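You operate a simulated robot arm through the tools that you are given. There is no shell and no other tool. Be economical: measure what you need, move in short steps, check, and stop when the job is done.

You run a simulated robot arm. Do the job below in one go: nothing can be reset, and whatever is moved stays where it is left.

## Task
Open the fuse drawer, take the flat grey lamp and leave it in the space for blown fuses and shut the drawer again. Take the short red carton and leave it on the red panel. Take the green stop on the top of the fitting table and put it away on the top of the press table. Put the grey pad on the top of the fitting table away on the bottom shelf of the display table. Close the right drawer of the workbench. Shut the left drawer of the workbench. Take the carton that says "Wheel Bearings" from the top of the press table and put it on the top of the packing table. Close the right drawer of the parts bench. Fetch the bearing and set it on top of the white foot. Fetch the short green carton and set it on the top of the cleaning table. Put the long teal carton on the top of the packing table. Take the brown foot and leave it on the orange tray. Open the right drawer of the display table, take the flat orange lamp and leave it inside and shut the drawer again. Any order will do. Set down upright: short red carton, carton, short green carton, long teal carton.

Only the result counts: the job must be done as asked and must still hold three seconds after the hand-in. Knocking over, shifting, dropping, spilling or breaking anything else fails it.

## Robot
A 7-joint arm with a vacuum gripper on a trunk, on a base that drives. Base frame: it is fixed to the floor where the robot stands at the start and does not move with it; the origin is under the middle of the robot, x ahead of it, y to its left, z up. Units: m, rad, N and s.
Its first joint turns from -2.601 to 2.601 rad. Places, roughly: LT drawer2 [2.1, -5.7, 0.6]; bearing (3x3x2 cm) [-8.4, -3, 0.9]; bottom shelf of the display table [2.4, -5.3, 0.2]; brown foot (4x4x4 cm) [-8.5, -3.1, 1.2]; flat grey lamp [-3.5, 2.25, 1]; flat orange lamp [0.75, -7.5, 1]; fuse drawer [0.8, 0.1, 0.7]; green stop (3x3x4 cm) [-1.1, -0.1, 0.7]; grey pad (11x5x4 cm) [-0.9, 0, 0.7]; left drawer of the workbench [-6.3, -0.3, 0.8]; long teal carton [-8.25, -6, 0.75]; orange tray [-6, 0.75, 0.25]; red panel (12x10x2 cm) [-3, 2.7, 0.9]; right drawer of the display table [2, -5.6, 0.6]; right drawer of the parts bench [-7.6, -2.2, 0.8]; right drawer of the workbench [-5.9, 0.1, 0.8]; short green carton [-8.25, -6, 0.75]; short orange carton, short yellow carton [-7, -0.75, 0.75]; short red carton [-3, 2.5, 1]; space for blown fuses [0.9, 0.1, 0.6]; top of the cleaning table [-11.2, -6.5, 0.8]; top of the packing table [-9.1, -3.5, 0.8]; top of the press table [-7.3, -1, 0.8]; white foot (4x4x4 cm) [-8.2, -2.4, 0.9]. Payload 1.06 kg.
Tool frame: the origin (TCP) lies in the middle of the cups' lips, and z points out of the cups. The gripper has 1 cup of 0.024 m across, covering 0.024 by 0.024 m (tool x, y); the bellows give 0.008 m. With the vacuum on, a cup seals on a smooth face that it is pressed against (1 to 4 N); it does not hold porous or soft things. The pull reaches 23 N.
Orientation is that of the tool frame in the base frame, as a unit quaternion [w, x, y, z]. With the cups facing straight down, the tool's x points along the base's -x, its y along +y and its z along -z.

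## Interface
- The arm moves only by the tool play_rows. Its argument "deltas" is a list of rows, each a list of 7 numbers: the shift along the base's x, y, z in m, then the turn, a rotation vector about the base's x, y, z in degrees, then the vacuum: 1 switches it on, 0 off. In form: [[tx, ty, tz, wx, wy, wz, vac], ...]. A call has 1 to 8 rows; each row shifts and turns the commanded pose from where the row before left it. Rows are played at 5 a second. More than 0.05 m and 0.15 rad between two rows, or a gripper value outside its range, and nothing of the call is played. Where a pose cannot be reached the arm comes as near as it can. A force on the tool above 40 N (or 10 N above the force at the start of the call, whichever is more), or a blocked arm, ends the call early, and 0.2 s more pass. The pull builds up within a second once a cup has sealed. Time passes only in rows, and 0.2 s behind the last, so rows that do not move give it time. The reply holds the time, the measured pose of the TCP, the force on the tool along the base axes and the pull of the vacuum, in the units named above and with some noise, with the torque about the TCP (base axes, N m) and any sound that the robot's microphone picked up.
- Cameras (640 x 400 px; columns grow to the right, rows downward): "scene" is now at [-0.0372, 0.0928, 1.4278]; the picture's right is [-1.00, -0.08, -0.00], its down [-0.06, 0.76, -0.65] and it looks along [0.05, -0.65, -0.76] (base axes); focal length 214 px, centre (320, 200). "wrist" rides on the gripper at [0.078, 0.019, -0.096] in the tool frame; the picture's right is [-0.24, 0.97, 0.00], its down [-0.71, -0.17, -0.69] and it looks along [-0.67, -0.16, 0.73] (tool axes); focal length 243 px, centre (320, 200). There is no depth. A picture from a camera that has moved, and an enlarged one, comes with that camera's place and axes in the base frame and with its lens.
- capture(camera): a new picture of that camera. No time passes.
- raise_lower(by): slides the trunk up (or, below 0, down) by that many m; the arm and the scene camera ride with it, the base frame stays. It gives what a move gives, with no picture.
- base_move(legs): drives the robot by 1 to 6 legs, each [ahead, turn to the left] in m and rad, along the robot's own axes; the way and the turn of a leg run together, so that a leg with both is an arc; at most 1.5 m and 3.142 rad a leg. The arm and the cameras ride along, it lands a little off, and it stops where it bumps. It gives what a move gives.
- aim_head(pan, tilt): turns the head with the scene camera to pan (to the left, within 2.705 rad either way) and tilt (down, from -0.506 to 1.204), counted from straight ahead of the robot. It gives what a move gives.
- enlarge(camera, box): a new picture of the part [left, top, right, bottom] of that camera's present view, enlarged. No time passes.
- close_job(): hands the job in; it is judged then, once.

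Go step by step. Nothing tells you exact positions but the pictures and the camera data: compare them with the known pose of the tool, close in by small moves and look again before you grip or let go. The budget is 598 turns and 360 pictures, counting those below and the enlarged ones. Unless the task says otherwise, let go and move clear before handing in, and close with one line.

The tools are called after "Call:" as a command line: name --pt "numbers of a row" for each row, then --argument value for the rest, lists and objects as JSON in quotes. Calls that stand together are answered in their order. play_rows: Moves the arm, as the interface text tells. Its arguments: {"type":"object","properties":{"deltas":{"type":"array","items":{"type":"array","items":{"type":"number"}}}},"required":["deltas"]} The other tools are called the same way: raise_lower (by) slides the trunk up or down; base_move (legs) drives the base; aim_head (pan, tilt) turns the head that bears the scene camera; capture (camera) takes a picture; enlarge (camera, box) takes an enlarged picture of a part of a camera's view; close_job () hands the job in.

At the start:

```text
t: 0.0
tool_pos: [-0.2388, -0.6351, 1.0379]
tcp_rot: [0.0, 0.0, 1.0, 0.0]
ft_force: [-0.3, -0.2, 0.1]
moment: [-0.02, 0.0, 0.0]
pull: 0.0
trunk travel left (down, up): [-0.5, 0.21]
robot x, y, heading: [0.0006, -0.0007, -0.004]
head pan, tilt: [-1.489, 0.862]
```

scene: 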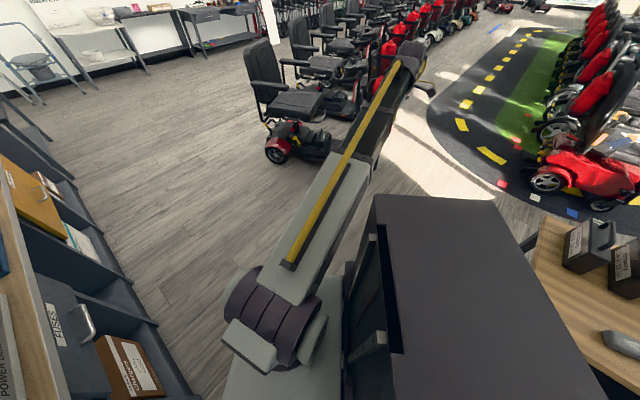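
wrist: 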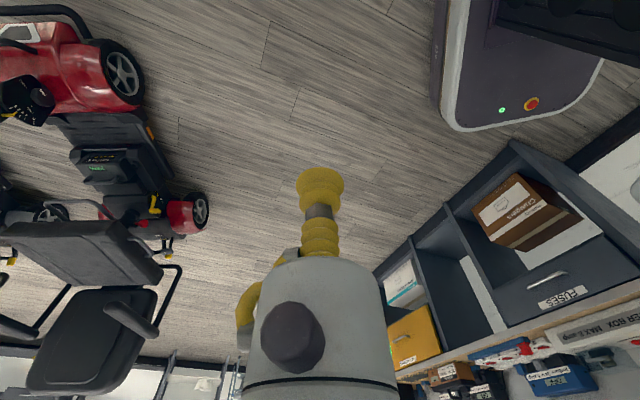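

The robot stands between the fuse bench (ahead) and the fitting table (behind). I'll look around first.

Call:
aim_head --pan 0 --tilt 0.8

Call:
capture --camera "scene"

Call:
aim_head --pan 2.7 --tilt 0.8

Call:
capture --camera "scene"

Call:
aim_head --pan -2.7 --tilt 0.8

Call:
capture --camera "scene"

```text
t: 1.6
tool_pos: [-0.2394, -0.6347, 1.0373]
tcp_rot: [-0.001, 0.001, 1.0, 0.0]
ft_force: [0.3, 0.1, 0.1]
moment: [0.02, -0.02, 0.04]
pull: 0.0
trunk travel left (down, up): [-0.5, 0.21]
robot x, y, heading: [-0.0037, -0.0012, -0.001]
head pan, tilt: [0.0, 0.799]
```

```text
357 pictures are left
camera scene: at [0.0371, 0.17, 1.4328], right [0.0, -1.0, 0.0], down [-0.72, 0.0, -0.7], along [0.7, 0.0, -0.72], focal length 214 px, centre (320, 200)
```

scene: 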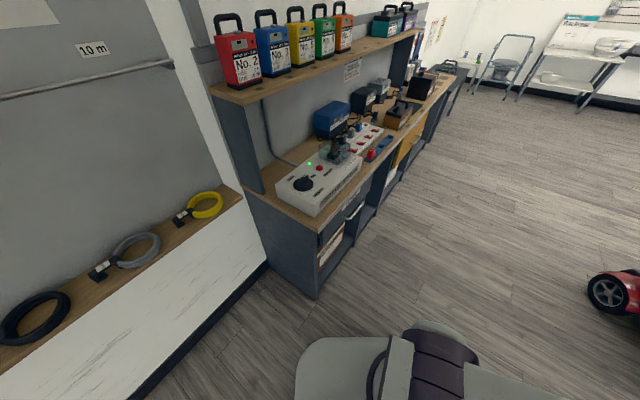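

```text
t: 4.0
tool_pos: [-0.2385, -0.6355, 1.0388]
tcp_rot: [0.0, 0.0, 1.0, 0.0]
ft_force: [0.2, -0.1, -0.7]
moment: [0.01, -0.01, 0.02]
pull: 0.0
trunk travel left (down, up): [-0.5, 0.21]
robot x, y, heading: [0.0001, 0.002, 0.0]
head pan, tilt: [2.7, 0.799]
```

```text
356 pictures are left
camera scene: at [-0.1165, 0.2046, 1.4328], right [0.43, 0.9, 0.0], down [0.65, -0.31, -0.7], along [-0.63, 0.3, -0.72], focal length 214 px, centre (320, 200)
```

scene: 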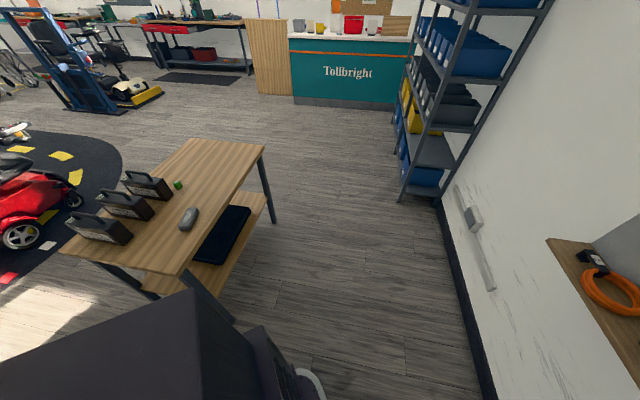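

```text
t: 8.2
tool_pos: [-0.2387, -0.6348, 1.0383]
tcp_rot: [0.0, -0.001, 1.0, 0.0]
ft_force: [0.5, -0.3, -0.7]
moment: [-0.01, 0.02, 0.01]
pull: 0.1
trunk travel left (down, up): [-0.5, 0.21]
robot x, y, heading: [-0.0045, 0.001, 0.001]
head pan, tilt: [-2.7, 0.799]
```

```text
355 pictures are left
camera scene: at [-0.1165, 0.1356, 1.4328], right [-0.43, 0.9, 0.0], down [0.65, 0.31, -0.7], along [-0.63, -0.3, -0.72], focal length 214 px, centre (320, 200)
```

scene: 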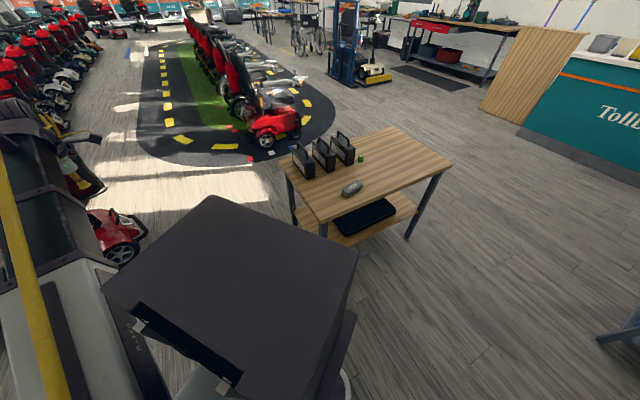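

Call:
aim_head --pan -0.3 --tilt 0.75

Call:
enlarge --camera "scene" --box '[150, 50, 470, 250]'

```text
t: 10.4
tool_pos: [-0.2384, -0.6368, 1.0375]
tcp_rot: [0.0, 0.0, 1.0, 0.0]
ft_force: [0.9, 0.1, -0.4]
moment: [-0.01, 0.01, 0.0]
pull: 0.0
trunk travel left (down, up): [-0.5, 0.21]
robot x, y, heading: [0.0004, 0.0011, 0.0]
head pan, tilt: [-0.3, 0.75]
```

```text
2.00 times, centred on (310, 150) of scene
camera zoom: at [0.0356, 0.1456, 1.4368], right [-0.3, -0.96, 0.0], down [-0.65, 0.2, -0.73], along [0.7, -0.22, -0.68], focal length 429 px, centre (340, 300)
```

zoom: 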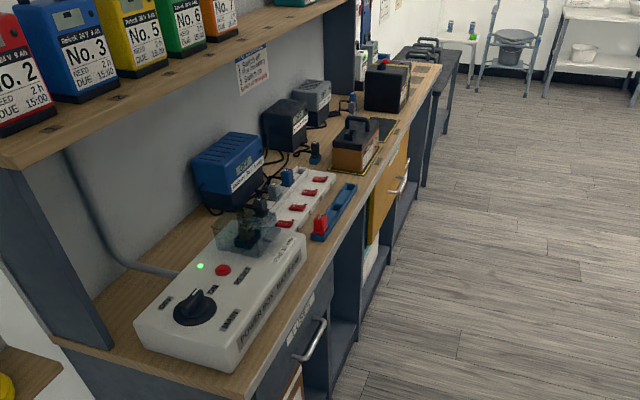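

Call:
raise_lower --by 0.2

Call:
base_move --legs '[[0, -1.18], [0.63, 0], [0, 2.12]]'

Call:
aim_head --pan 0 --tilt 0.8

Call:
capture --camera "scene"

Call:
capture --camera "wrist"

```text
t: 12.6
tool_pos: [-0.2377, -0.6349, 1.2378]
tcp_rot: [0.0, 0.0, 1.0, 0.0]
ft_force: [0.4, -0.4, -0.3]
moment: [0.01, 0.02, -0.02]
pull: 0.0
trunk travel left (down, up): [-0.7, 0.01]
robot x, y, heading: [0.0001, -0.0003, -0.003]
head pan, tilt: [-0.3, 0.75]
```

```text
t: 24.2
tool_pos: [0.6275, -1.1463, 1.2369]
tcp_rot: [0.0, -0.468, 0.884, 0.0]
ft_force: [0.3, -0.4, 1.0]
moment: [-0.05, 0.03, 0.0]
pull: 0.0
trunk travel left (down, up): [-0.7, 0.01]
robot x, y, heading: [0.2367, -0.592, 0.966]
head pan, tilt: [-0.3, 0.75]
```

```text
t: 25.1
tool_pos: [0.6268, -1.147, 1.2385]
tcp_rot: [0.001, -0.468, 0.884, 0.0]
ft_force: [0.2, -0.6, -0.5]
moment: [0.01, 0.0, -0.02]
pull: 0.1
trunk travel left (down, up): [-0.7, 0.01]
robot x, y, heading: [0.2358, -0.5953, 0.974]
head pan, tilt: [0.0, 0.799]
```

```text
353 pictures are left
camera scene: at [0.1175, -0.4674, 1.6328], right [0.83, -0.56, 0.0], down [-0.4, -0.59, -0.7], along [0.39, 0.58, -0.72], focal length 214 px, centre (320, 200)
```

scene: 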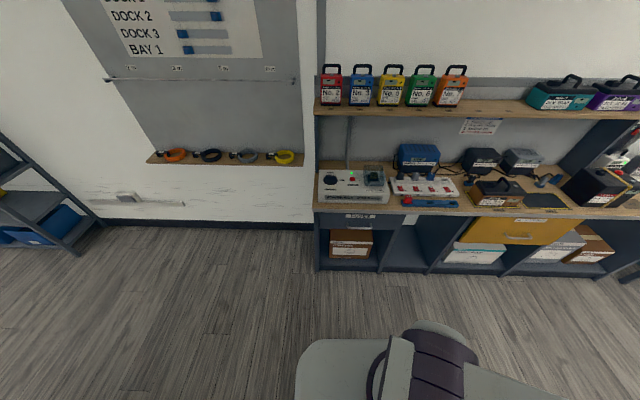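

```text
352 pictures are left
camera wrist: at [0.5667, -1.2014, 1.3323], right [-0.67, 0.74, 0.0], down [0.54, 0.49, 0.69], along [0.51, 0.46, -0.73], focal length 243 px, centre (320, 200)
```

wrist: 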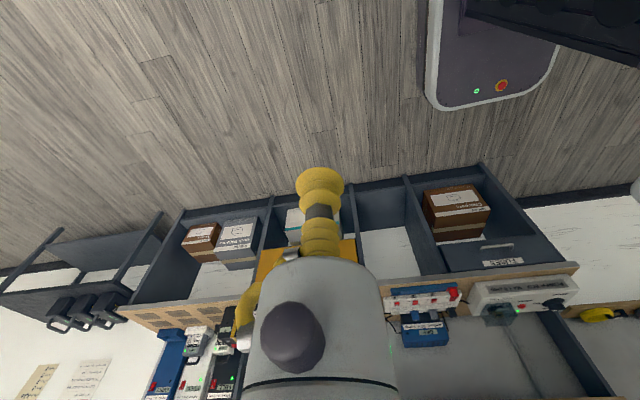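

Call:
enlarge --camera "scene" --box '[300, 160, 460, 280]'

```text
3.33 times, centred on (380, 220) of scene
camera zoom: at [0.1175, -0.4674, 1.6328], right [0.83, -0.56, 0.0], down [-0.4, -0.59, -0.7], along [0.39, 0.58, -0.72], focal length 715 px, centre (120, 133)
```

zoom: 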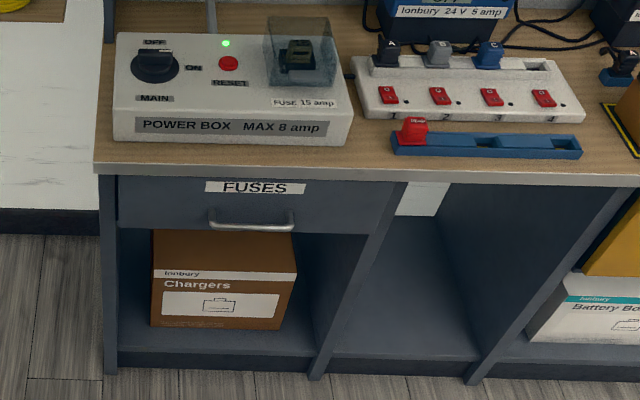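

Call:
play_rows --pt "0.0264 0.0409 0 0 0 0 0" --pt "0.0264 0.0409 0 0 0 0 0" --pt "0.0264 0.0409 0 6.64 -4.78 0 0" --pt "0.0264 0.0409 0 6.64 -4.78 0 0" --pt "0.0264 0.0409 0 6.64 -4.78 0 0" --pt "0.0264 0.0409 0 6.64 -4.78 0 0" --pt "0.0264 0.0409 0 6.64 -4.78 0 0" --pt "0.0264 0.0409 0 6.64 -4.78 0 0"

Call:
play_rows --pt "0.0264 0.0409 0 6.64 -4.78 0 0" --pt "0.0264 0.0409 0 6.64 -4.78 0 0" --pt "0.0264 0.0409 0 6.64 -4.78 0 0" --pt "-0.0117 0.0447 0 6.64 -4.78 0 0" --pt "-0.0117 0.0447 0 6.64 -4.78 0 0" --pt "-0.0117 0.0447 0 0 0 0 0" --pt "-0.0117 0.0447 0 0 0 0 0" --pt "-0.0117 0.0447 0 0 0 0 0"

Call:
raise_lower --by -0.4

Call:
capture --camera "scene"

```text
t: 26.9
tool_pos: [0.84, -0.8183, 1.2388]
tcp_rot: [0.373, -0.425, 0.804, 0.185]
ft_force: [0.2, -0.1, -0.1]
moment: [0.04, -0.01, 0.0]
pull: 0.1
trunk travel left (down, up): [-0.7, 0.01]
robot x, y, heading: [0.2369, -0.5915, 0.973]
head pan, tilt: [0.0, 0.799]
```

```text
t: 28.6
tool_pos: [0.8603, -0.4738, 1.2404]
tcp_rot: [0.633, -0.331, 0.625, 0.314]
ft_force: [0.6, -0.4, 0.0]
moment: [0.01, -0.01, 0.02]
pull: 0.1
trunk travel left (down, up): [-0.7, 0.01]
robot x, y, heading: [0.2353, -0.5917, 0.973]
head pan, tilt: [0.0, 0.799]
```

```text
t: 32.5
tool_pos: [0.8611, -0.4735, 0.8405]
tcp_rot: [0.633, -0.331, 0.625, 0.315]
ft_force: [0.0, -0.2, 0.5]
moment: [0.04, 0.02, 0.02]
pull: 0.0
trunk travel left (down, up): [-0.3, 0.41]
robot x, y, heading: [0.2397, -0.594, 0.975]
head pan, tilt: [0.0, 0.799]
```

```text
350 pictures are left
camera scene: at [0.1174, -0.4673, 1.2328], right [0.83, -0.56, 0.0], down [-0.4, -0.59, -0.7], along [0.39, 0.58, -0.72], focal length 214 px, centre (320, 200)
```

scene: 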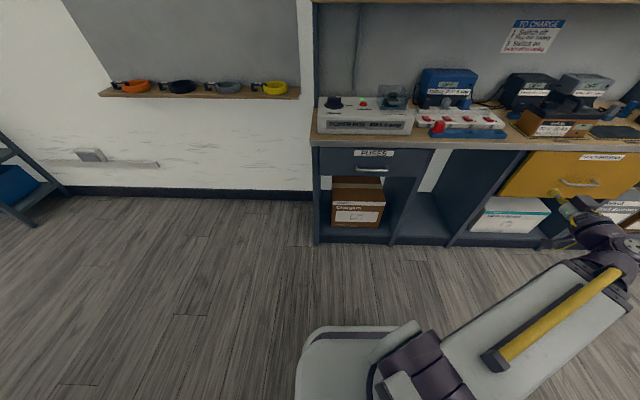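

Call:
play_rows --pt "-0.0076 0.038 -0.0228 0 0 0 0" --pt "-0.0076 0.038 -0.0228 0 0 0 0" --pt "-0.0076 0.038 -0.0228 0 0 0 0" --pt "-0.0076 0.038 -0.0228 0 0 0 0" --pt "-0.0076 0.038 -0.0228 0 0 0 0" --pt "-0.0076 0.038 -0.0228 0 0 0 0" --pt "-0.0076 0.038 -0.0228 0 0 0 0" --pt "-0.0076 0.038 -0.0228 0 0 0 0"

Call:
capture --camera "scene"

Call:
capture --camera "wrist"

```text
t: 34.3
tool_pos: [0.8239, -0.1722, 0.6605]
tcp_rot: [0.633, -0.33, 0.625, 0.314]
ft_force: [0.2, -0.4, 0.7]
moment: [-0.01, 0.01, -0.02]
pull: 0.1
out of reach, approached as far as the arm can: row 1, 2, 3
trunk travel left (down, up): [-0.3, 0.41]
robot x, y, heading: [0.2332, -0.5904, 0.972]
head pan, tilt: [0.0, 0.799]
```

```text
349 pictures are left
camera scene: at [0.1174, -0.4675, 1.2329], right [0.83, -0.56, 0.0], down [-0.4, -0.59, -0.7], along [0.39, 0.58, -0.72], focal length 214 px, centre (320, 200)
```

scene: 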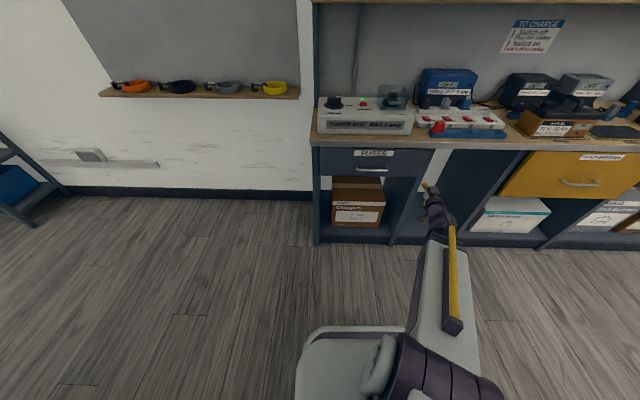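

```text
348 pictures are left
camera wrist: at [0.753, -0.2392, 0.5805], right [-0.79, 0.57, 0.21], down [-0.28, -0.64, 0.71], along [0.54, 0.51, 0.67], focal length 243 px, centre (320, 200)
```

wrist: 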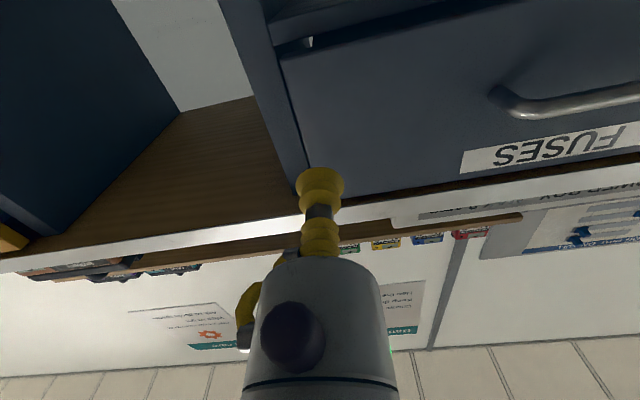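

Call:
play_rows --pt "-0.018 0.02 -0.013 0 0 0 0" --pt "-0.018 0.02 -0.012 0 0 0 0" --pt "0.015 0.02 0 0 0 0 0" --pt "0.015 0.02 0 0 0 0 0" --pt "0.015 0.02 0 0 0 0 0"

Call:
capture --camera "wrist"

```text
t: 35.5
tool_pos: [0.8359, -0.0696, 0.6344]
tcp_rot: [0.634, -0.331, 0.625, 0.314]
ft_force: [1.0, -0.1, 1.0]
moment: [0.0, 0.0, -0.02]
pull: 0.0
trunk travel left (down, up): [-0.3, 0.41]
robot x, y, heading: [0.2349, -0.5923, 0.973]
head pan, tilt: [0.0, 0.799]
```

```text
347 pictures are left
camera wrist: at [0.7641, -0.1381, 0.5533], right [-0.79, 0.57, 0.21], down [-0.28, -0.65, 0.71], along [0.54, 0.51, 0.67], focal length 243 px, centre (320, 200)
```

wrist: 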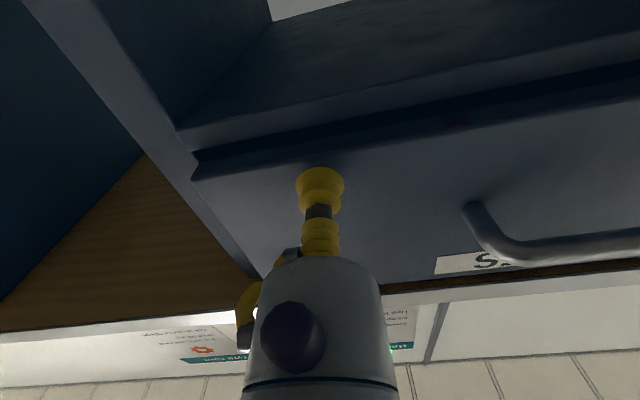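

Call:
play_rows --pt "0 0 0.03 0 0 0 0" --pt "0.0146 0.0203 0 0 0 0 0"

Call:
capture --camera "wrist"

```text
t: 36.1
tool_pos: [0.8428, -0.0558, 0.6647]
tcp_rot: [0.633, -0.33, 0.626, 0.313]
ft_force: [-8.3, -7.4, 2.2]
moment: [0.0, 0.02, -0.07]
pull: 0.1
trunk travel left (down, up): [-0.3, 0.41]
robot x, y, heading: [0.2364, -0.5919, 0.972]
head pan, tilt: [0.0, 0.799]
stopped in row 2: the force on the tool passed its limit at 52 N (the readings are from after the stop); the commanded pose is now the measured one
```

```text
346 pictures are left
camera wrist: at [0.7727, -0.1238, 0.5852], right [-0.79, 0.57, 0.21], down [-0.28, -0.64, 0.71], along [0.54, 0.51, 0.67], focal length 243 px, centre (320, 200)
```

wrist: 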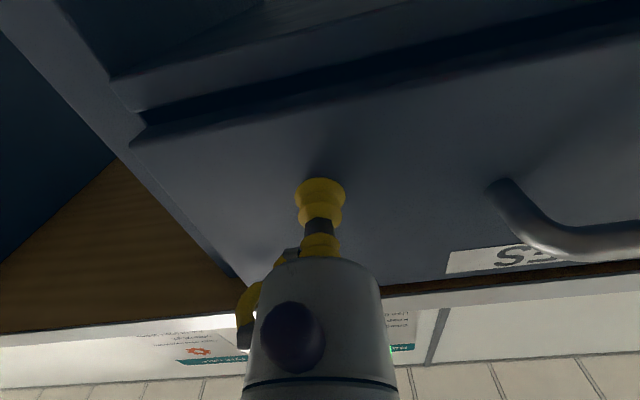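

The cup already touches the drawer front; switching on the vacuum.

Call:
play_rows --pt "-0.001 -0.0014 0 0 0 0 1" --pt "0 0 0 0 0 0 1" --pt "0 0 0 0 0 0 1" --pt "0 0 0 0 0 0 1" --pt "0 0 0 0 0 0 1"

```text
t: 37.3
tool_pos: [0.843, -0.0555, 0.6643]
tcp_rot: [0.634, -0.33, 0.626, 0.313]
ft_force: [-0.2, -1.1, 11.2]
moment: [-0.09, 0.13, -0.03]
pull: 23.0
trunk travel left (down, up): [-0.3, 0.41]
robot x, y, heading: [0.2367, -0.5918, 0.97]
head pan, tilt: [0.0, 0.799]
```

Call:
play_rows --pt "-0.0058 -0.0081 0 0 0 0 1" --pt "-0.0117 -0.0162 0 0 0 0 1" --pt "-0.0117 -0.0162 0 0 0 0 1" --pt "-0.0117 -0.0162 0 0 0 0 1" --pt "-0.0117 -0.0162 0 0 0 0 1"

Call:
capture --camera "scene"

```text
t: 38.5
tool_pos: [0.7915, -0.1284, 0.6648]
tcp_rot: [0.632, -0.332, 0.626, 0.314]
ft_force: [-6.5, 1.0, -3.9]
moment: [0.15, 0.17, -0.07]
pull: 22.6
trunk travel left (down, up): [-0.3, 0.41]
robot x, y, heading: [0.2327, -0.5934, 0.973]
head pan, tilt: [0.0, 0.799]
```

```text
345 pictures are left
camera scene: at [0.1172, -0.4671, 1.2326], right [0.83, -0.56, 0.0], down [-0.4, -0.59, -0.7], along [0.39, 0.58, -0.72], focal length 214 px, centre (320, 200)
```

scene: 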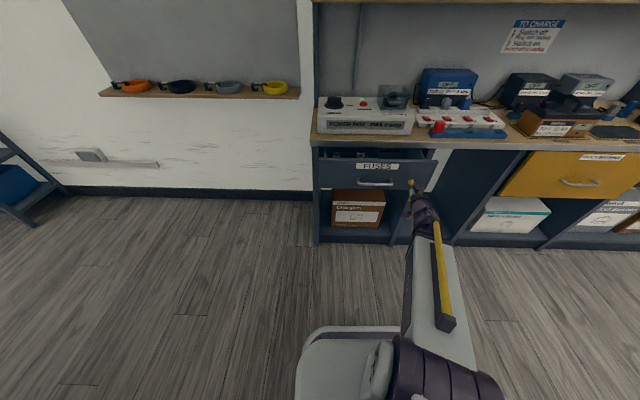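

Call:
play_rows --pt "-0.0117 -0.0162 0 0 0 0 1" --pt "-0.0117 -0.0162 0 0 0 0 1" --pt "-0.0117 -0.0162 0 0 0 0 1" --pt "-0.0117 -0.0162 0 0 0 0 1"

Call:
capture --camera "scene"

```text
t: 39.5
tool_pos: [0.7828, -0.1725, 0.6515]
tcp_rot: [0.633, -0.331, 0.625, 0.314]
ft_force: [-4.6, 6.0, 6.5]
moment: [-0.06, 0.04, -0.04]
pull: 22.5
out of reach, approached as far as the arm can: row 2, 3, 4
trunk travel left (down, up): [-0.3, 0.41]
robot x, y, heading: [0.2365, -0.5931, 0.97]
head pan, tilt: [0.0, 0.799]
```

```text
344 pictures are left
camera scene: at [0.1167, -0.4672, 1.2328], right [0.83, -0.56, 0.0], down [-0.4, -0.59, -0.7], along [0.39, 0.58, -0.72], focal length 214 px, centre (320, 200)
```

scene: 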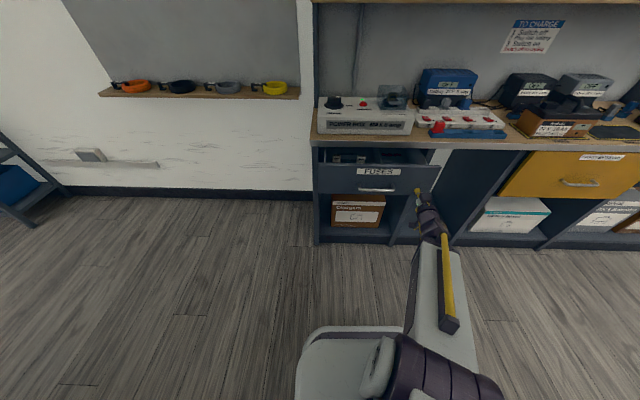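

Call:
play_rows --pt "0.0292 0.0395 0 0 0 0 1"

Call:
base_move --legs '[[-0.12, 0]]'

Call:
capture --camera "scene"

```text
t: 39.9
tool_pos: [0.8122, -0.1333, 0.65]
tcp_rot: [0.633, -0.331, 0.626, 0.312]
ft_force: [-2.5, 4.6, 1.4]
moment: [-0.05, -0.04, -0.03]
pull: 23.1
trunk travel left (down, up): [-0.3, 0.41]
robot x, y, heading: [0.2339, -0.5918, 0.975]
head pan, tilt: [0.0, 0.799]
```

```text
t: 41.1
tool_pos: [0.7426, -0.2349, 0.6506]
tcp_rot: [0.633, -0.33, 0.626, 0.313]
ft_force: [-4.0, 6.1, 2.0]
moment: [-0.02, -0.01, -0.01]
pull: 23.2
trunk travel left (down, up): [-0.3, 0.41]
robot x, y, heading: [0.1635, -0.6953, 0.973]
head pan, tilt: [0.0, 0.799]
```

```text
343 pictures are left
camera scene: at [0.0486, -0.5673, 1.2328], right [0.83, -0.56, 0.0], down [-0.4, -0.59, -0.7], along [0.39, 0.58, -0.72], focal length 214 px, centre (320, 200)
```

scene: 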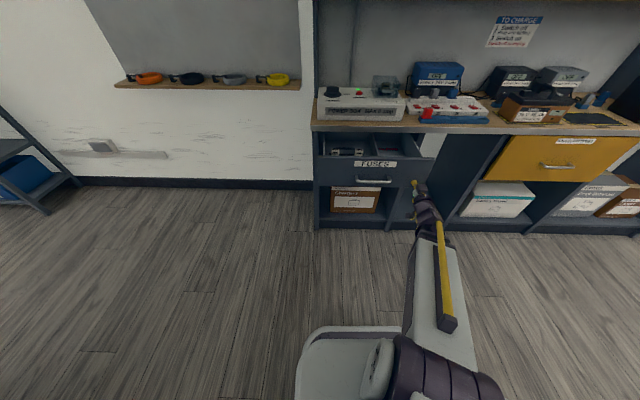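

Call:
base_move --legs '[[-0.09, 0]]'

Call:
capture --camera "scene"

Call:
enlarge --camera "scene" --box '[300, 110, 460, 230]'

```text
t: 42.2
tool_pos: [0.6916, -0.3095, 0.6507]
tcp_rot: [0.633, -0.33, 0.626, 0.314]
ft_force: [-4.2, 4.5, 3.4]
moment: [-0.09, -0.11, -0.04]
pull: 22.4
trunk travel left (down, up): [-0.3, 0.41]
robot x, y, heading: [0.1209, -0.7645, 0.971]
head pan, tilt: [0.0, 0.799]
```

```text
342 pictures are left
camera scene: at [-0.0025, -0.6423, 1.2328], right [0.83, -0.56, 0.0], down [-0.4, -0.59, -0.7], along [0.39, 0.58, -0.72], focal length 214 px, centre (320, 200)
```

scene: 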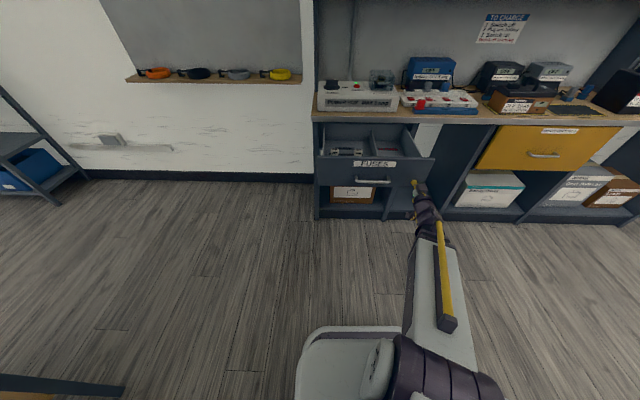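

```text
3.33 times, centred on (380, 170) of scene
camera zoom: at [-0.0025, -0.6423, 1.2328], right [0.83, -0.56, 0.0], down [-0.4, -0.59, -0.7], along [0.39, 0.58, -0.72], focal length 715 px, centre (120, 300)
```

zoom: 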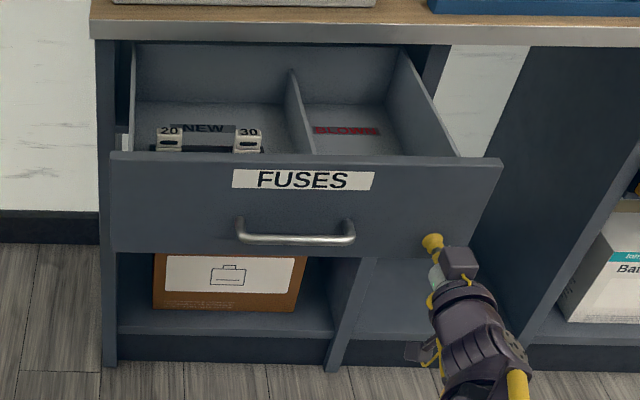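

Call:
play_rows --pt "0 0 0 0 0 0 0" --pt "0 0 0 0 0 0 0" --pt "0 0 0 0 0 0 0"

Call:
base_move --legs '[[-0.3, 0]]'

Call:
capture --camera "scene"

Call:
aim_head --pan 1.2 --tilt 0.6

Call:
capture --camera "scene"

```text
t: 43.0
tool_pos: [0.6919, -0.3095, 0.6515]
tcp_rot: [0.633, -0.33, 0.626, 0.314]
ft_force: [-0.9, 0.4, -0.4]
moment: [0.0, 0.0, -0.02]
pull: 0.0
trunk travel left (down, up): [-0.3, 0.41]
robot x, y, heading: [0.1212, -0.7719, 0.973]
head pan, tilt: [0.0, 0.799]
```

```text
t: 45.1
tool_pos: [0.519, -0.5581, 0.6514]
tcp_rot: [0.633, -0.331, 0.625, 0.314]
ft_force: [-1.5, 0.3, 0.1]
moment: [-0.01, 0.02, -0.02]
pull: 0.2
trunk travel left (down, up): [-0.3, 0.41]
robot x, y, heading: [-0.0537, -1.0182, 0.974]
head pan, tilt: [0.0, 0.799]
```

```text
340 pictures are left
camera scene: at [-0.173, -0.8932, 1.2328], right [0.83, -0.56, 0.0], down [-0.4, -0.59, -0.7], along [0.39, 0.58, -0.72], focal length 214 px, centre (320, 200)
```

scene: 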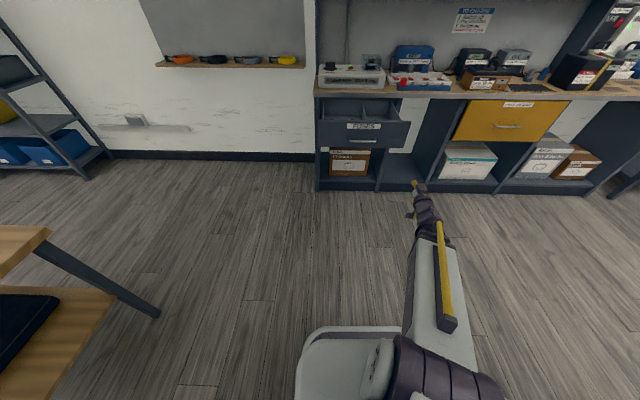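

```text
t: 46.5
tool_pos: [0.5205, -0.5591, 0.6509]
tcp_rot: [0.633, -0.33, 0.626, 0.314]
ft_force: [1.1, -0.2, -0.2]
moment: [-0.03, -0.02, 0.02]
pull: 0.1
trunk travel left (down, up): [-0.3, 0.41]
robot x, y, heading: [-0.0544, -1.0191, 0.971]
head pan, tilt: [1.201, 0.6]
```

```text
339 pictures are left
camera scene: at [-0.2685, -0.8872, 1.2497], right [0.82, 0.57, 0.0], down [0.32, -0.47, -0.82], along [-0.47, 0.68, -0.57], focal length 214 px, centre (320, 200)
```

scene: 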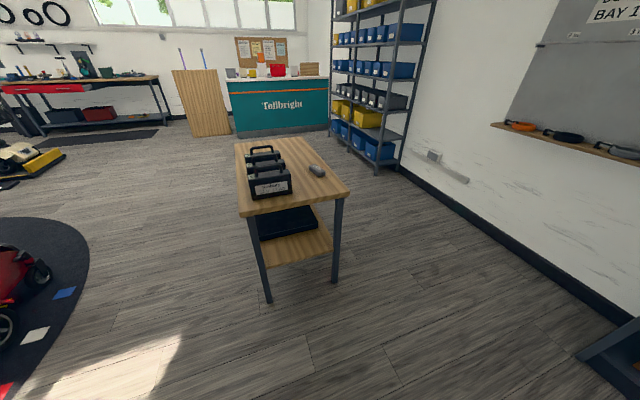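

Call:
raise_lower --by 0.4

Call:
play_rows --pt "0 0 0 -6.64 4.78 0 0" --pt "0 0 0 -6.64 4.78 0 0" --pt "0 0 0 -6.64 4.78 0 0" --pt "0 0 0 -6.64 4.78 0 0" --pt "0 0 0 -6.64 4.78 0 0" --pt "0 0 0 -6.64 4.78 0 0" --pt "0 0 0 -6.64 4.78 0 0" --pt "0 0 0 -6.64 4.78 0 0"

Call:
play_rows --pt "0 0 0 -6.64 4.78 0 0" --pt "0 0 0 -6.64 4.78 0 0" --pt "0 0 0 -6.64 4.78 0 0" --pt "-0.02 -0.03 0 0 0 0 0" --pt "-0.02 -0.03 0 0 0 0 0" --pt "-0.02 -0.03 0 0 0 0 0"

Call:
capture --camera "wrist"

```text
t: 50.3
tool_pos: [0.5208, -0.5586, 1.0519]
tcp_rot: [0.633, -0.331, 0.625, 0.314]
ft_force: [0.1, 0.4, -0.2]
moment: [-0.02, -0.01, -0.02]
pull: 0.1
trunk travel left (down, up): [-0.7, 0.01]
robot x, y, heading: [-0.055, -1.0185, 0.977]
head pan, tilt: [1.201, 0.6]
```

```text
t: 52.1
tool_pos: [0.5194, -0.5576, 1.0508]
tcp_rot: [0.189, -0.456, 0.865, 0.094]
ft_force: [0.3, 0.6, 0.0]
moment: [-0.01, 0.02, 0.02]
pull: 0.1
trunk travel left (down, up): [-0.7, 0.01]
robot x, y, heading: [-0.051, -1.0182, 0.977]
head pan, tilt: [1.201, 0.6]
```

```text
t: 53.5
tool_pos: [0.4591, -0.6499, 1.0508]
tcp_rot: [0.0, -0.468, 0.884, -0.001]
ft_force: [0.7, 0.2, -0.5]
moment: [0.01, 0.0, -0.03]
pull: 0.0
trunk travel left (down, up): [-0.7, 0.01]
robot x, y, heading: [-0.0515, -1.0176, 0.971]
head pan, tilt: [1.201, 0.6]
```

```text
338 pictures are left
camera wrist: at [0.3982, -0.7042, 1.1449], right [-0.67, 0.74, 0.0], down [0.54, 0.49, 0.68], along [0.51, 0.46, -0.73], focal length 243 px, centre (320, 200)
```

wrist: 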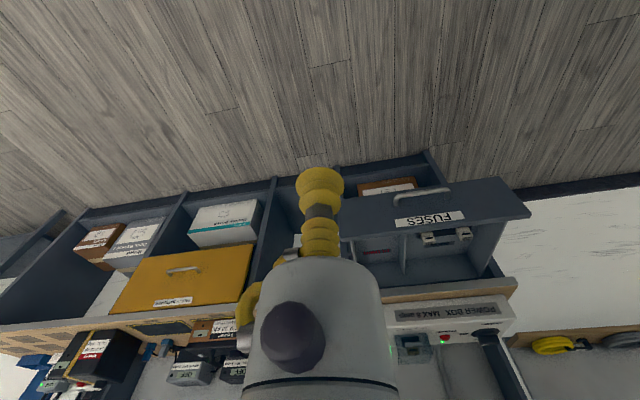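

Call:
base_move --legs '[[0, 0.637], [0.897, 0], [0, 0.288], [0.43, 0], [0, 0.62]]'

Call:
aim_head --pan 0 --tilt 0.6

Call:
capture --camera "scene"

```text
t: 64.8
tool_pos: [-0.5836, 0.8006, 1.0505]
tcp_rot: [0.0, 0.95, -0.311, 0.0]
ft_force: [-0.4, 0.3, 0.6]
moment: [-0.01, -0.02, 0.0]
pull: 0.1
trunk travel left (down, up): [-0.7, 0.01]
robot x, y, heading: [-0.2332, 0.2762, 2.506]
head pan, tilt: [1.201, 0.6]
```

```text
t: 66.2
tool_pos: [-0.5835, 0.801, 1.0513]
tcp_rot: [0.0, 0.951, -0.311, 0.001]
ft_force: [0.3, 0.1, -0.5]
moment: [-0.03, -0.01, 0.0]
pull: 0.0
trunk travel left (down, up): [-0.7, 0.01]
robot x, y, heading: [-0.23, 0.274, 2.513]
head pan, tilt: [0.0, 0.6]
```

```text
337 pictures are left
camera scene: at [-0.3655, 0.1629, 1.6497], right [0.59, 0.81, 0.0], down [0.46, -0.33, -0.83], along [-0.67, 0.49, -0.56], focal length 214 px, centre (320, 200)
```

scene: 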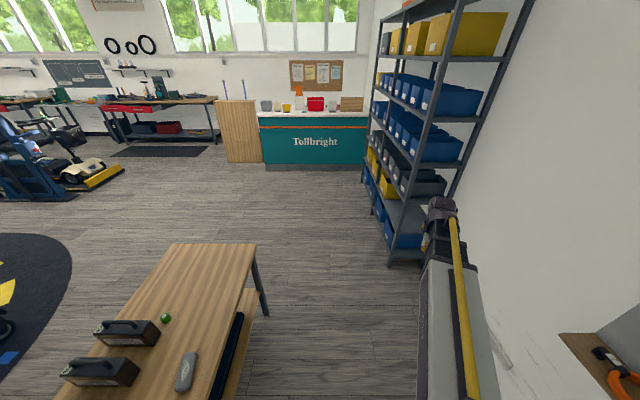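

Call:
base_move --legs '[[0, 0.05], [1.5, 0], [1.3, -0.05]]'

Call:
capture --camera "scene"

Call:
capture --camera "wrist"

```text
t: 80.3
tool_pos: [-2.9353, 2.3691, 1.0509]
tcp_rot: [0.0, 0.95, -0.312, 0.001]
ft_force: [-0.5, -0.1, 0.2]
moment: [-0.02, 0.01, 0.04]
pull: 0.1
trunk travel left (down, up): [-0.7, 0.01]
robot x, y, heading: [-2.584, 1.8449, 2.51]
head pan, tilt: [0.0, 0.6]
```

```text
336 pictures are left
camera scene: at [-2.7185, 1.7309, 1.6497], right [0.59, 0.81, 0.0], down [0.46, -0.33, -0.83], along [-0.67, 0.49, -0.56], focal length 214 px, centre (320, 200)
```

scene: 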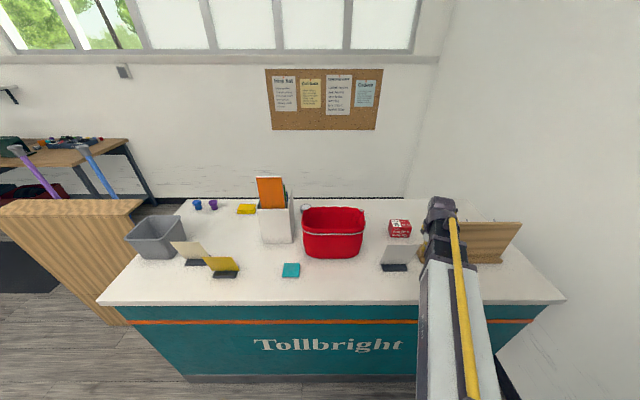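

```text
335 pictures are left
camera wrist: at [-2.8848, 2.3063, 1.1448], right [-0.76, -0.64, 0.0], down [-0.47, 0.56, 0.68], along [-0.44, 0.52, -0.73], focal length 243 px, centre (320, 200)
```

wrist: 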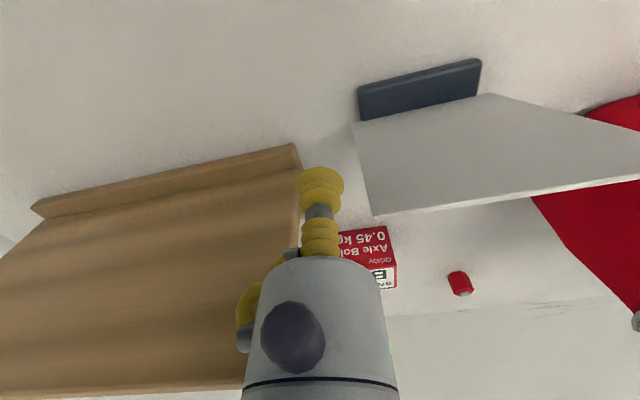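

Call:
play_rows --pt "0 0 0.05 0 0 0 0" --pt "0 0 0.05 0 0 0 0" --pt "0 0 0.05 0 0 0 0" --pt "0.02 -0.03 0 0 0 0 0" --pt "0.01 -0.045 0 0 0 0 0" --pt "0.01 -0.045 0 0 0 0 0" --pt "0.0 -0.045 0 0 0 0 0" --pt "0.0 -0.045 0 0 0 0 0"

Call:
capture --camera "wrist"

Call:
enlarge --camera "scene" --box '[120, 170, 360, 320]'

Call:
enlarge --camera "scene" --box '[320, 170, 560, 320]'

```text
t: 81.8
tool_pos: [-2.8987, 2.2326, 1.2009]
tcp_rot: [-0.003, 0.951, -0.308, -0.003]
ft_force: [-3.8, 0.9, -5.4]
moment: [0.48, -0.03, -0.25]
pull: 0.0
out of reach, approached as far as the arm can: row 7
trunk travel left (down, up): [-0.7, 0.01]
robot x, y, heading: [-2.585, 1.8426, 2.506]
head pan, tilt: [0.0, 0.6]
stopped in row 7: the force on the tool passed its limit at 61 N (the readings are from after the stop); the commanded pose is now the measured one
```

```text
334 pictures are left
camera wrist: at [-2.8473, 2.1705, 1.295], right [-0.76, -0.65, 0.0], down [-0.47, 0.55, 0.69], along [-0.45, 0.53, -0.72], focal length 243 px, centre (320, 200)
```

wrist: 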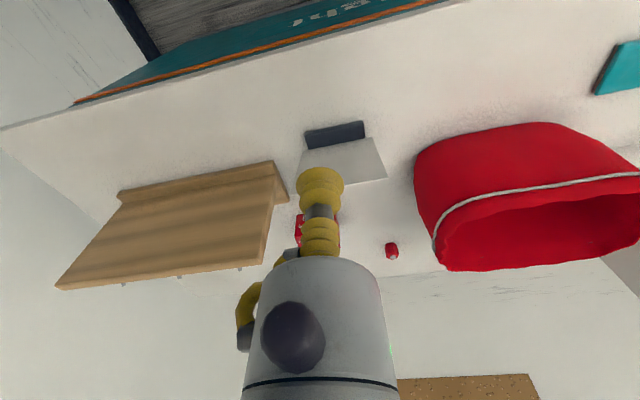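

```text
2.67 times, centred on (240, 245) of scene
camera zoom: at [-2.7186, 1.7316, 1.6497], right [0.59, 0.81, 0.0], down [0.46, -0.33, -0.82], along [-0.67, 0.49, -0.57], focal length 572 px, centre (533, 80)
```

zoom: 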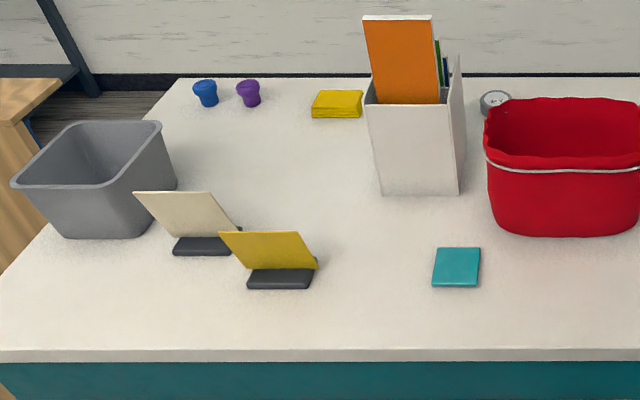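

```text
2.67 times, centred on (440, 245) of scene
camera zoom: at [-2.7186, 1.7316, 1.6497], right [0.59, 0.81, 0.0], down [0.46, -0.33, -0.82], along [-0.67, 0.49, -0.57], focal length 572 px, centre (0, 80)
```

zoom: 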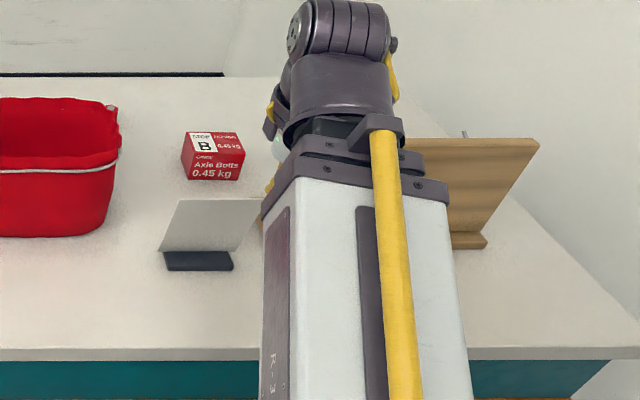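

Call:
play_rows --pt "-0.0394 0.0 0 0 0 0 0" --pt "-0.0394 0.02 0 0 0 0 0" --pt "-0.0394 -0.0296 0 0 0 0 0" --pt "-0.0394 -0.0296 0 0 0 0 0" --pt "-0.0394 -0.0296 0 0 0 0 0" --pt "-0.0394 -0.0296 0 0 0 0 0" --pt "-0.0394 -0.0296 0 0 0 0 0" --pt "-0.03 -0.0396 0 0 0 0 0"

Call:
enlarge --camera "scene" --box '[320, 170, 560, 320]'

Call:
capture --camera "wrist"

```text
t: 83.7
tool_pos: [-3.2029, 2.0638, 1.1986]
tcp_rot: [-0.003, 0.951, -0.308, -0.004]
ft_force: [0.5, -0.3, -0.4]
moment: [-0.01, -0.01, 0.01]
pull: 0.0
trunk travel left (down, up): [-0.7, 0.01]
robot x, y, heading: [-2.5823, 1.8405, 2.509]
head pan, tilt: [0.0, 0.6]
```

```text
2.67 times, centred on (440, 245) of scene
camera zoom: at [-2.7188, 1.7305, 1.6496], right [0.59, 0.81, 0.0], down [0.46, -0.33, -0.83], along [-0.67, 0.49, -0.57], focal length 572 px, centre (0, 80)
```

zoom: 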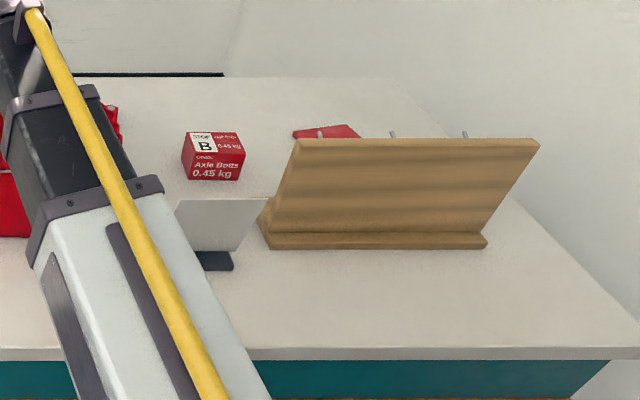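

```text
330 pictures are left
camera wrist: at [-3.1524, 2.0008, 1.2923], right [-0.76, -0.65, 0.0], down [-0.47, 0.55, 0.69], along [-0.45, 0.53, -0.72], focal length 243 px, centre (320, 200)
```

wrist: 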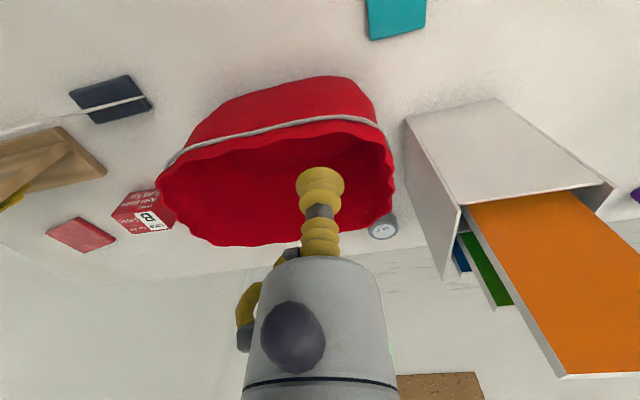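

Call:
play_rows --pt "0.0098 0.0453 0 0 0 0 0" --pt "0.0098 0.0453 0 0 0 0 0" --pt "0.0098 0.0453 0 0 0 0 0" --pt "0.0098 0.0453 0 0 0 0 0" --pt "0.0098 0.0453 0 0 0 0 0" --pt "0.0098 0.0453 0 0 0 0 0" --pt "0.0098 0.0453 0 0 0 0 0" --pt "0.0098 0.0453 0 0 0 0 0"

Call:
play_rows --pt "0.0098 0.0453 0 0 0 0 0" --pt "0 0 -0.04 0 0 0 0" --pt "0 0 -0.04 0 0 0 0"

Call:
capture --camera "wrist"

Call:
enlarge --camera "scene" --box '[320, 170, 560, 320]'

```text
t: 85.5
tool_pos: [-3.1269, 2.4295, 1.2022]
tcp_rot: [-0.005, 0.951, -0.309, -0.003]
ft_force: [0.0, 0.1, 0.3]
moment: [-0.01, 0.02, -0.02]
pull: 0.1
trunk travel left (down, up): [-0.7, 0.01]
robot x, y, heading: [-2.582, 1.843, 2.503]
head pan, tilt: [0.0, 0.6]
```

```text
t: 86.2
tool_pos: [-3.1179, 2.471, 1.1219]
tcp_rot: [-0.004, 0.951, -0.308, -0.003]
ft_force: [-0.1, -0.7, 0.1]
moment: [0.02, 0.01, 0.0]
pull: 0.0
trunk travel left (down, up): [-0.7, 0.01]
robot x, y, heading: [-2.5827, 1.84, 2.504]
head pan, tilt: [0.0, 0.6]
```

```text
329 pictures are left
camera wrist: at [-3.0654, 2.4098, 1.2145], right [-0.76, -0.65, 0.0], down [-0.47, 0.55, 0.69], along [-0.45, 0.53, -0.72], focal length 243 px, centre (320, 200)
```

wrist: 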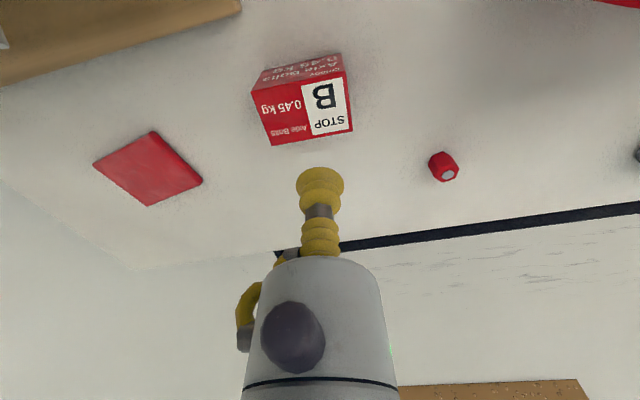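

```text
2.67 times, centred on (440, 245) of scene
camera zoom: at [-2.7188, 1.7306, 1.6497], right [0.59, 0.81, 0.0], down [0.46, -0.33, -0.83], along [-0.67, 0.49, -0.56], focal length 572 px, centre (0, 80)
```

zoom: 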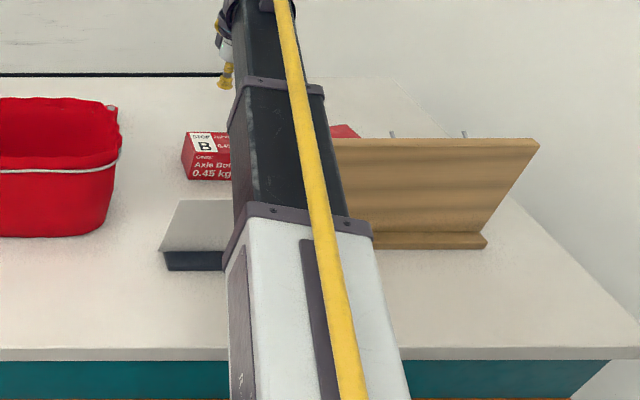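

Call:
play_rows --pt "0.001 0.017 -0.02 0 0 0 0" --pt "0 0 -0.03 0 0 0 0" --pt "0 0 -0.03 0 0 0 0"

Call:
capture --camera "wrist"

```text
t: 87.0
tool_pos: [-3.1156, 2.4906, 1.0414]
tcp_rot: [-0.004, 0.952, -0.307, -0.003]
ft_force: [-0.3, 0.6, 0.0]
moment: [-0.03, -0.02, 0.01]
pull: 0.0
trunk travel left (down, up): [-0.7, 0.01]
robot x, y, heading: [-2.588, 1.8411, 2.511]
head pan, tilt: [0.0, 0.6]
```

```text
327 pictures are left
camera wrist: at [-3.0634, 2.4277, 1.1354], right [-0.76, -0.65, 0.0], down [-0.47, 0.55, 0.69], along [-0.45, 0.53, -0.72], focal length 243 px, centre (320, 200)
```

wrist: 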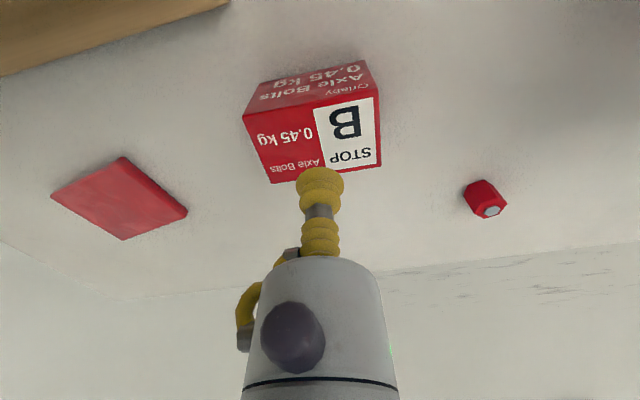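

Call:
play_rows --pt "-0.01 0.0125 -0.02 0 0 0 0" --pt "0 0 -0.03 0 0 0 0" --pt "0 0 -0.014 0 0 0 1" --pt "0 0 -0.006 0 0 0 1" --pt "0 0 -0.005 0 0 0 1" --pt "0 0 0 0 0 0 1"

Call:
capture --camera "wrist"

```text
t: 88.2
tool_pos: [-3.1246, 2.5032, 0.9773]
tcp_rot: [-0.006, 0.951, -0.308, -0.006]
ft_force: [1.2, -1.9, 22.7]
moment: [-0.16, -0.01, 0.05]
pull: 22.4
trunk travel left (down, up): [-0.7, 0.01]
robot x, y, heading: [-2.585, 1.8454, 2.508]
head pan, tilt: [0.0, 0.6]
stopped in row 5: the force on the tool passed its limit at 45 N (the readings are from after the stop); the commanded pose is now the measured one
```

```text
326 pictures are left
camera wrist: at [-3.0729, 2.4399, 1.0688], right [-0.76, -0.65, 0.0], down [-0.47, 0.54, 0.7], along [-0.45, 0.53, -0.72], focal length 243 px, centre (320, 200)
```

wrist: 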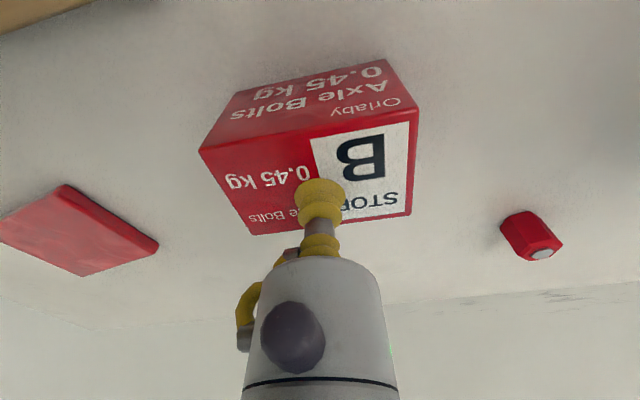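

Call:
play_rows --pt "0 0 0.01 0 0 0 1" --pt "0 0 0.03 0 0 0 1" --pt "0 0 0.04 0 0 0 1" --pt "0 0 0.04 0 0 0 1" --pt "0 0 0.04 0 0 0 1" --pt "0 0 0.03 0 0 0 1"

Call:
base_move --legs '[[0.15, 0]]'

Call:
capture --camera "wrist"

Call:
capture --camera "scene"

```text
t: 89.6
tool_pos: [-3.1256, 2.5053, 1.1636]
tcp_rot: [-0.005, 0.951, -0.309, -0.005]
ft_force: [0.2, 0.2, -3.8]
moment: [0.02, -0.01, -0.05]
pull: 23.4
trunk travel left (down, up): [-0.7, 0.01]
robot x, y, heading: [-2.5846, 1.8404, 2.513]
head pan, tilt: [0.0, 0.6]
```

```text
t: 91.0
tool_pos: [-3.2494, 2.5928, 1.1622]
tcp_rot: [-0.006, 0.952, -0.307, -0.005]
ft_force: [0.1, 0.2, -4.4]
moment: [0.04, 0.03, -0.03]
pull: 23.1
trunk travel left (down, up): [-0.7, 0.01]
robot x, y, heading: [-2.7047, 1.9358, 2.509]
head pan, tilt: [0.0, 0.6]
```

```text
325 pictures are left
camera wrist: at [-3.1982, 2.5308, 1.2551], right [-0.76, -0.65, 0.0], down [-0.47, 0.54, 0.7], along [-0.45, 0.53, -0.72], focal length 243 px, centre (320, 200)
```

wrist: 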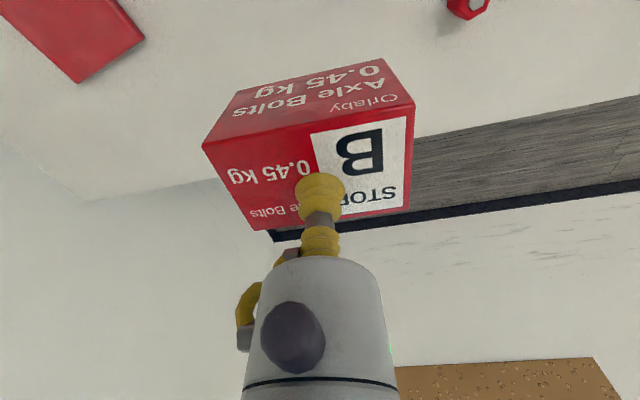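

```text
324 pictures are left
camera scene: at [-2.8412, 1.8209, 1.6496], right [0.59, 0.81, 0.0], down [0.46, -0.33, -0.82], along [-0.67, 0.49, -0.57], focal length 214 px, centre (320, 200)
```

scene: 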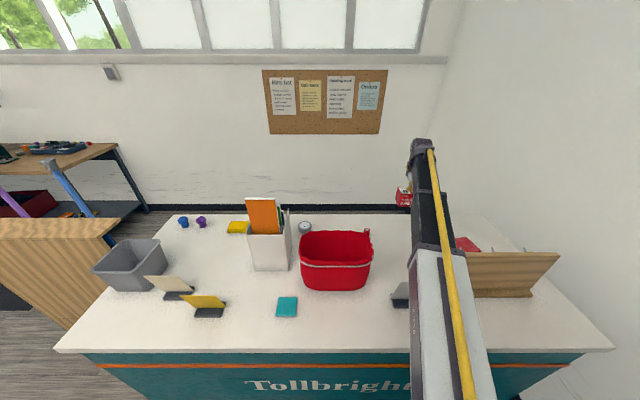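

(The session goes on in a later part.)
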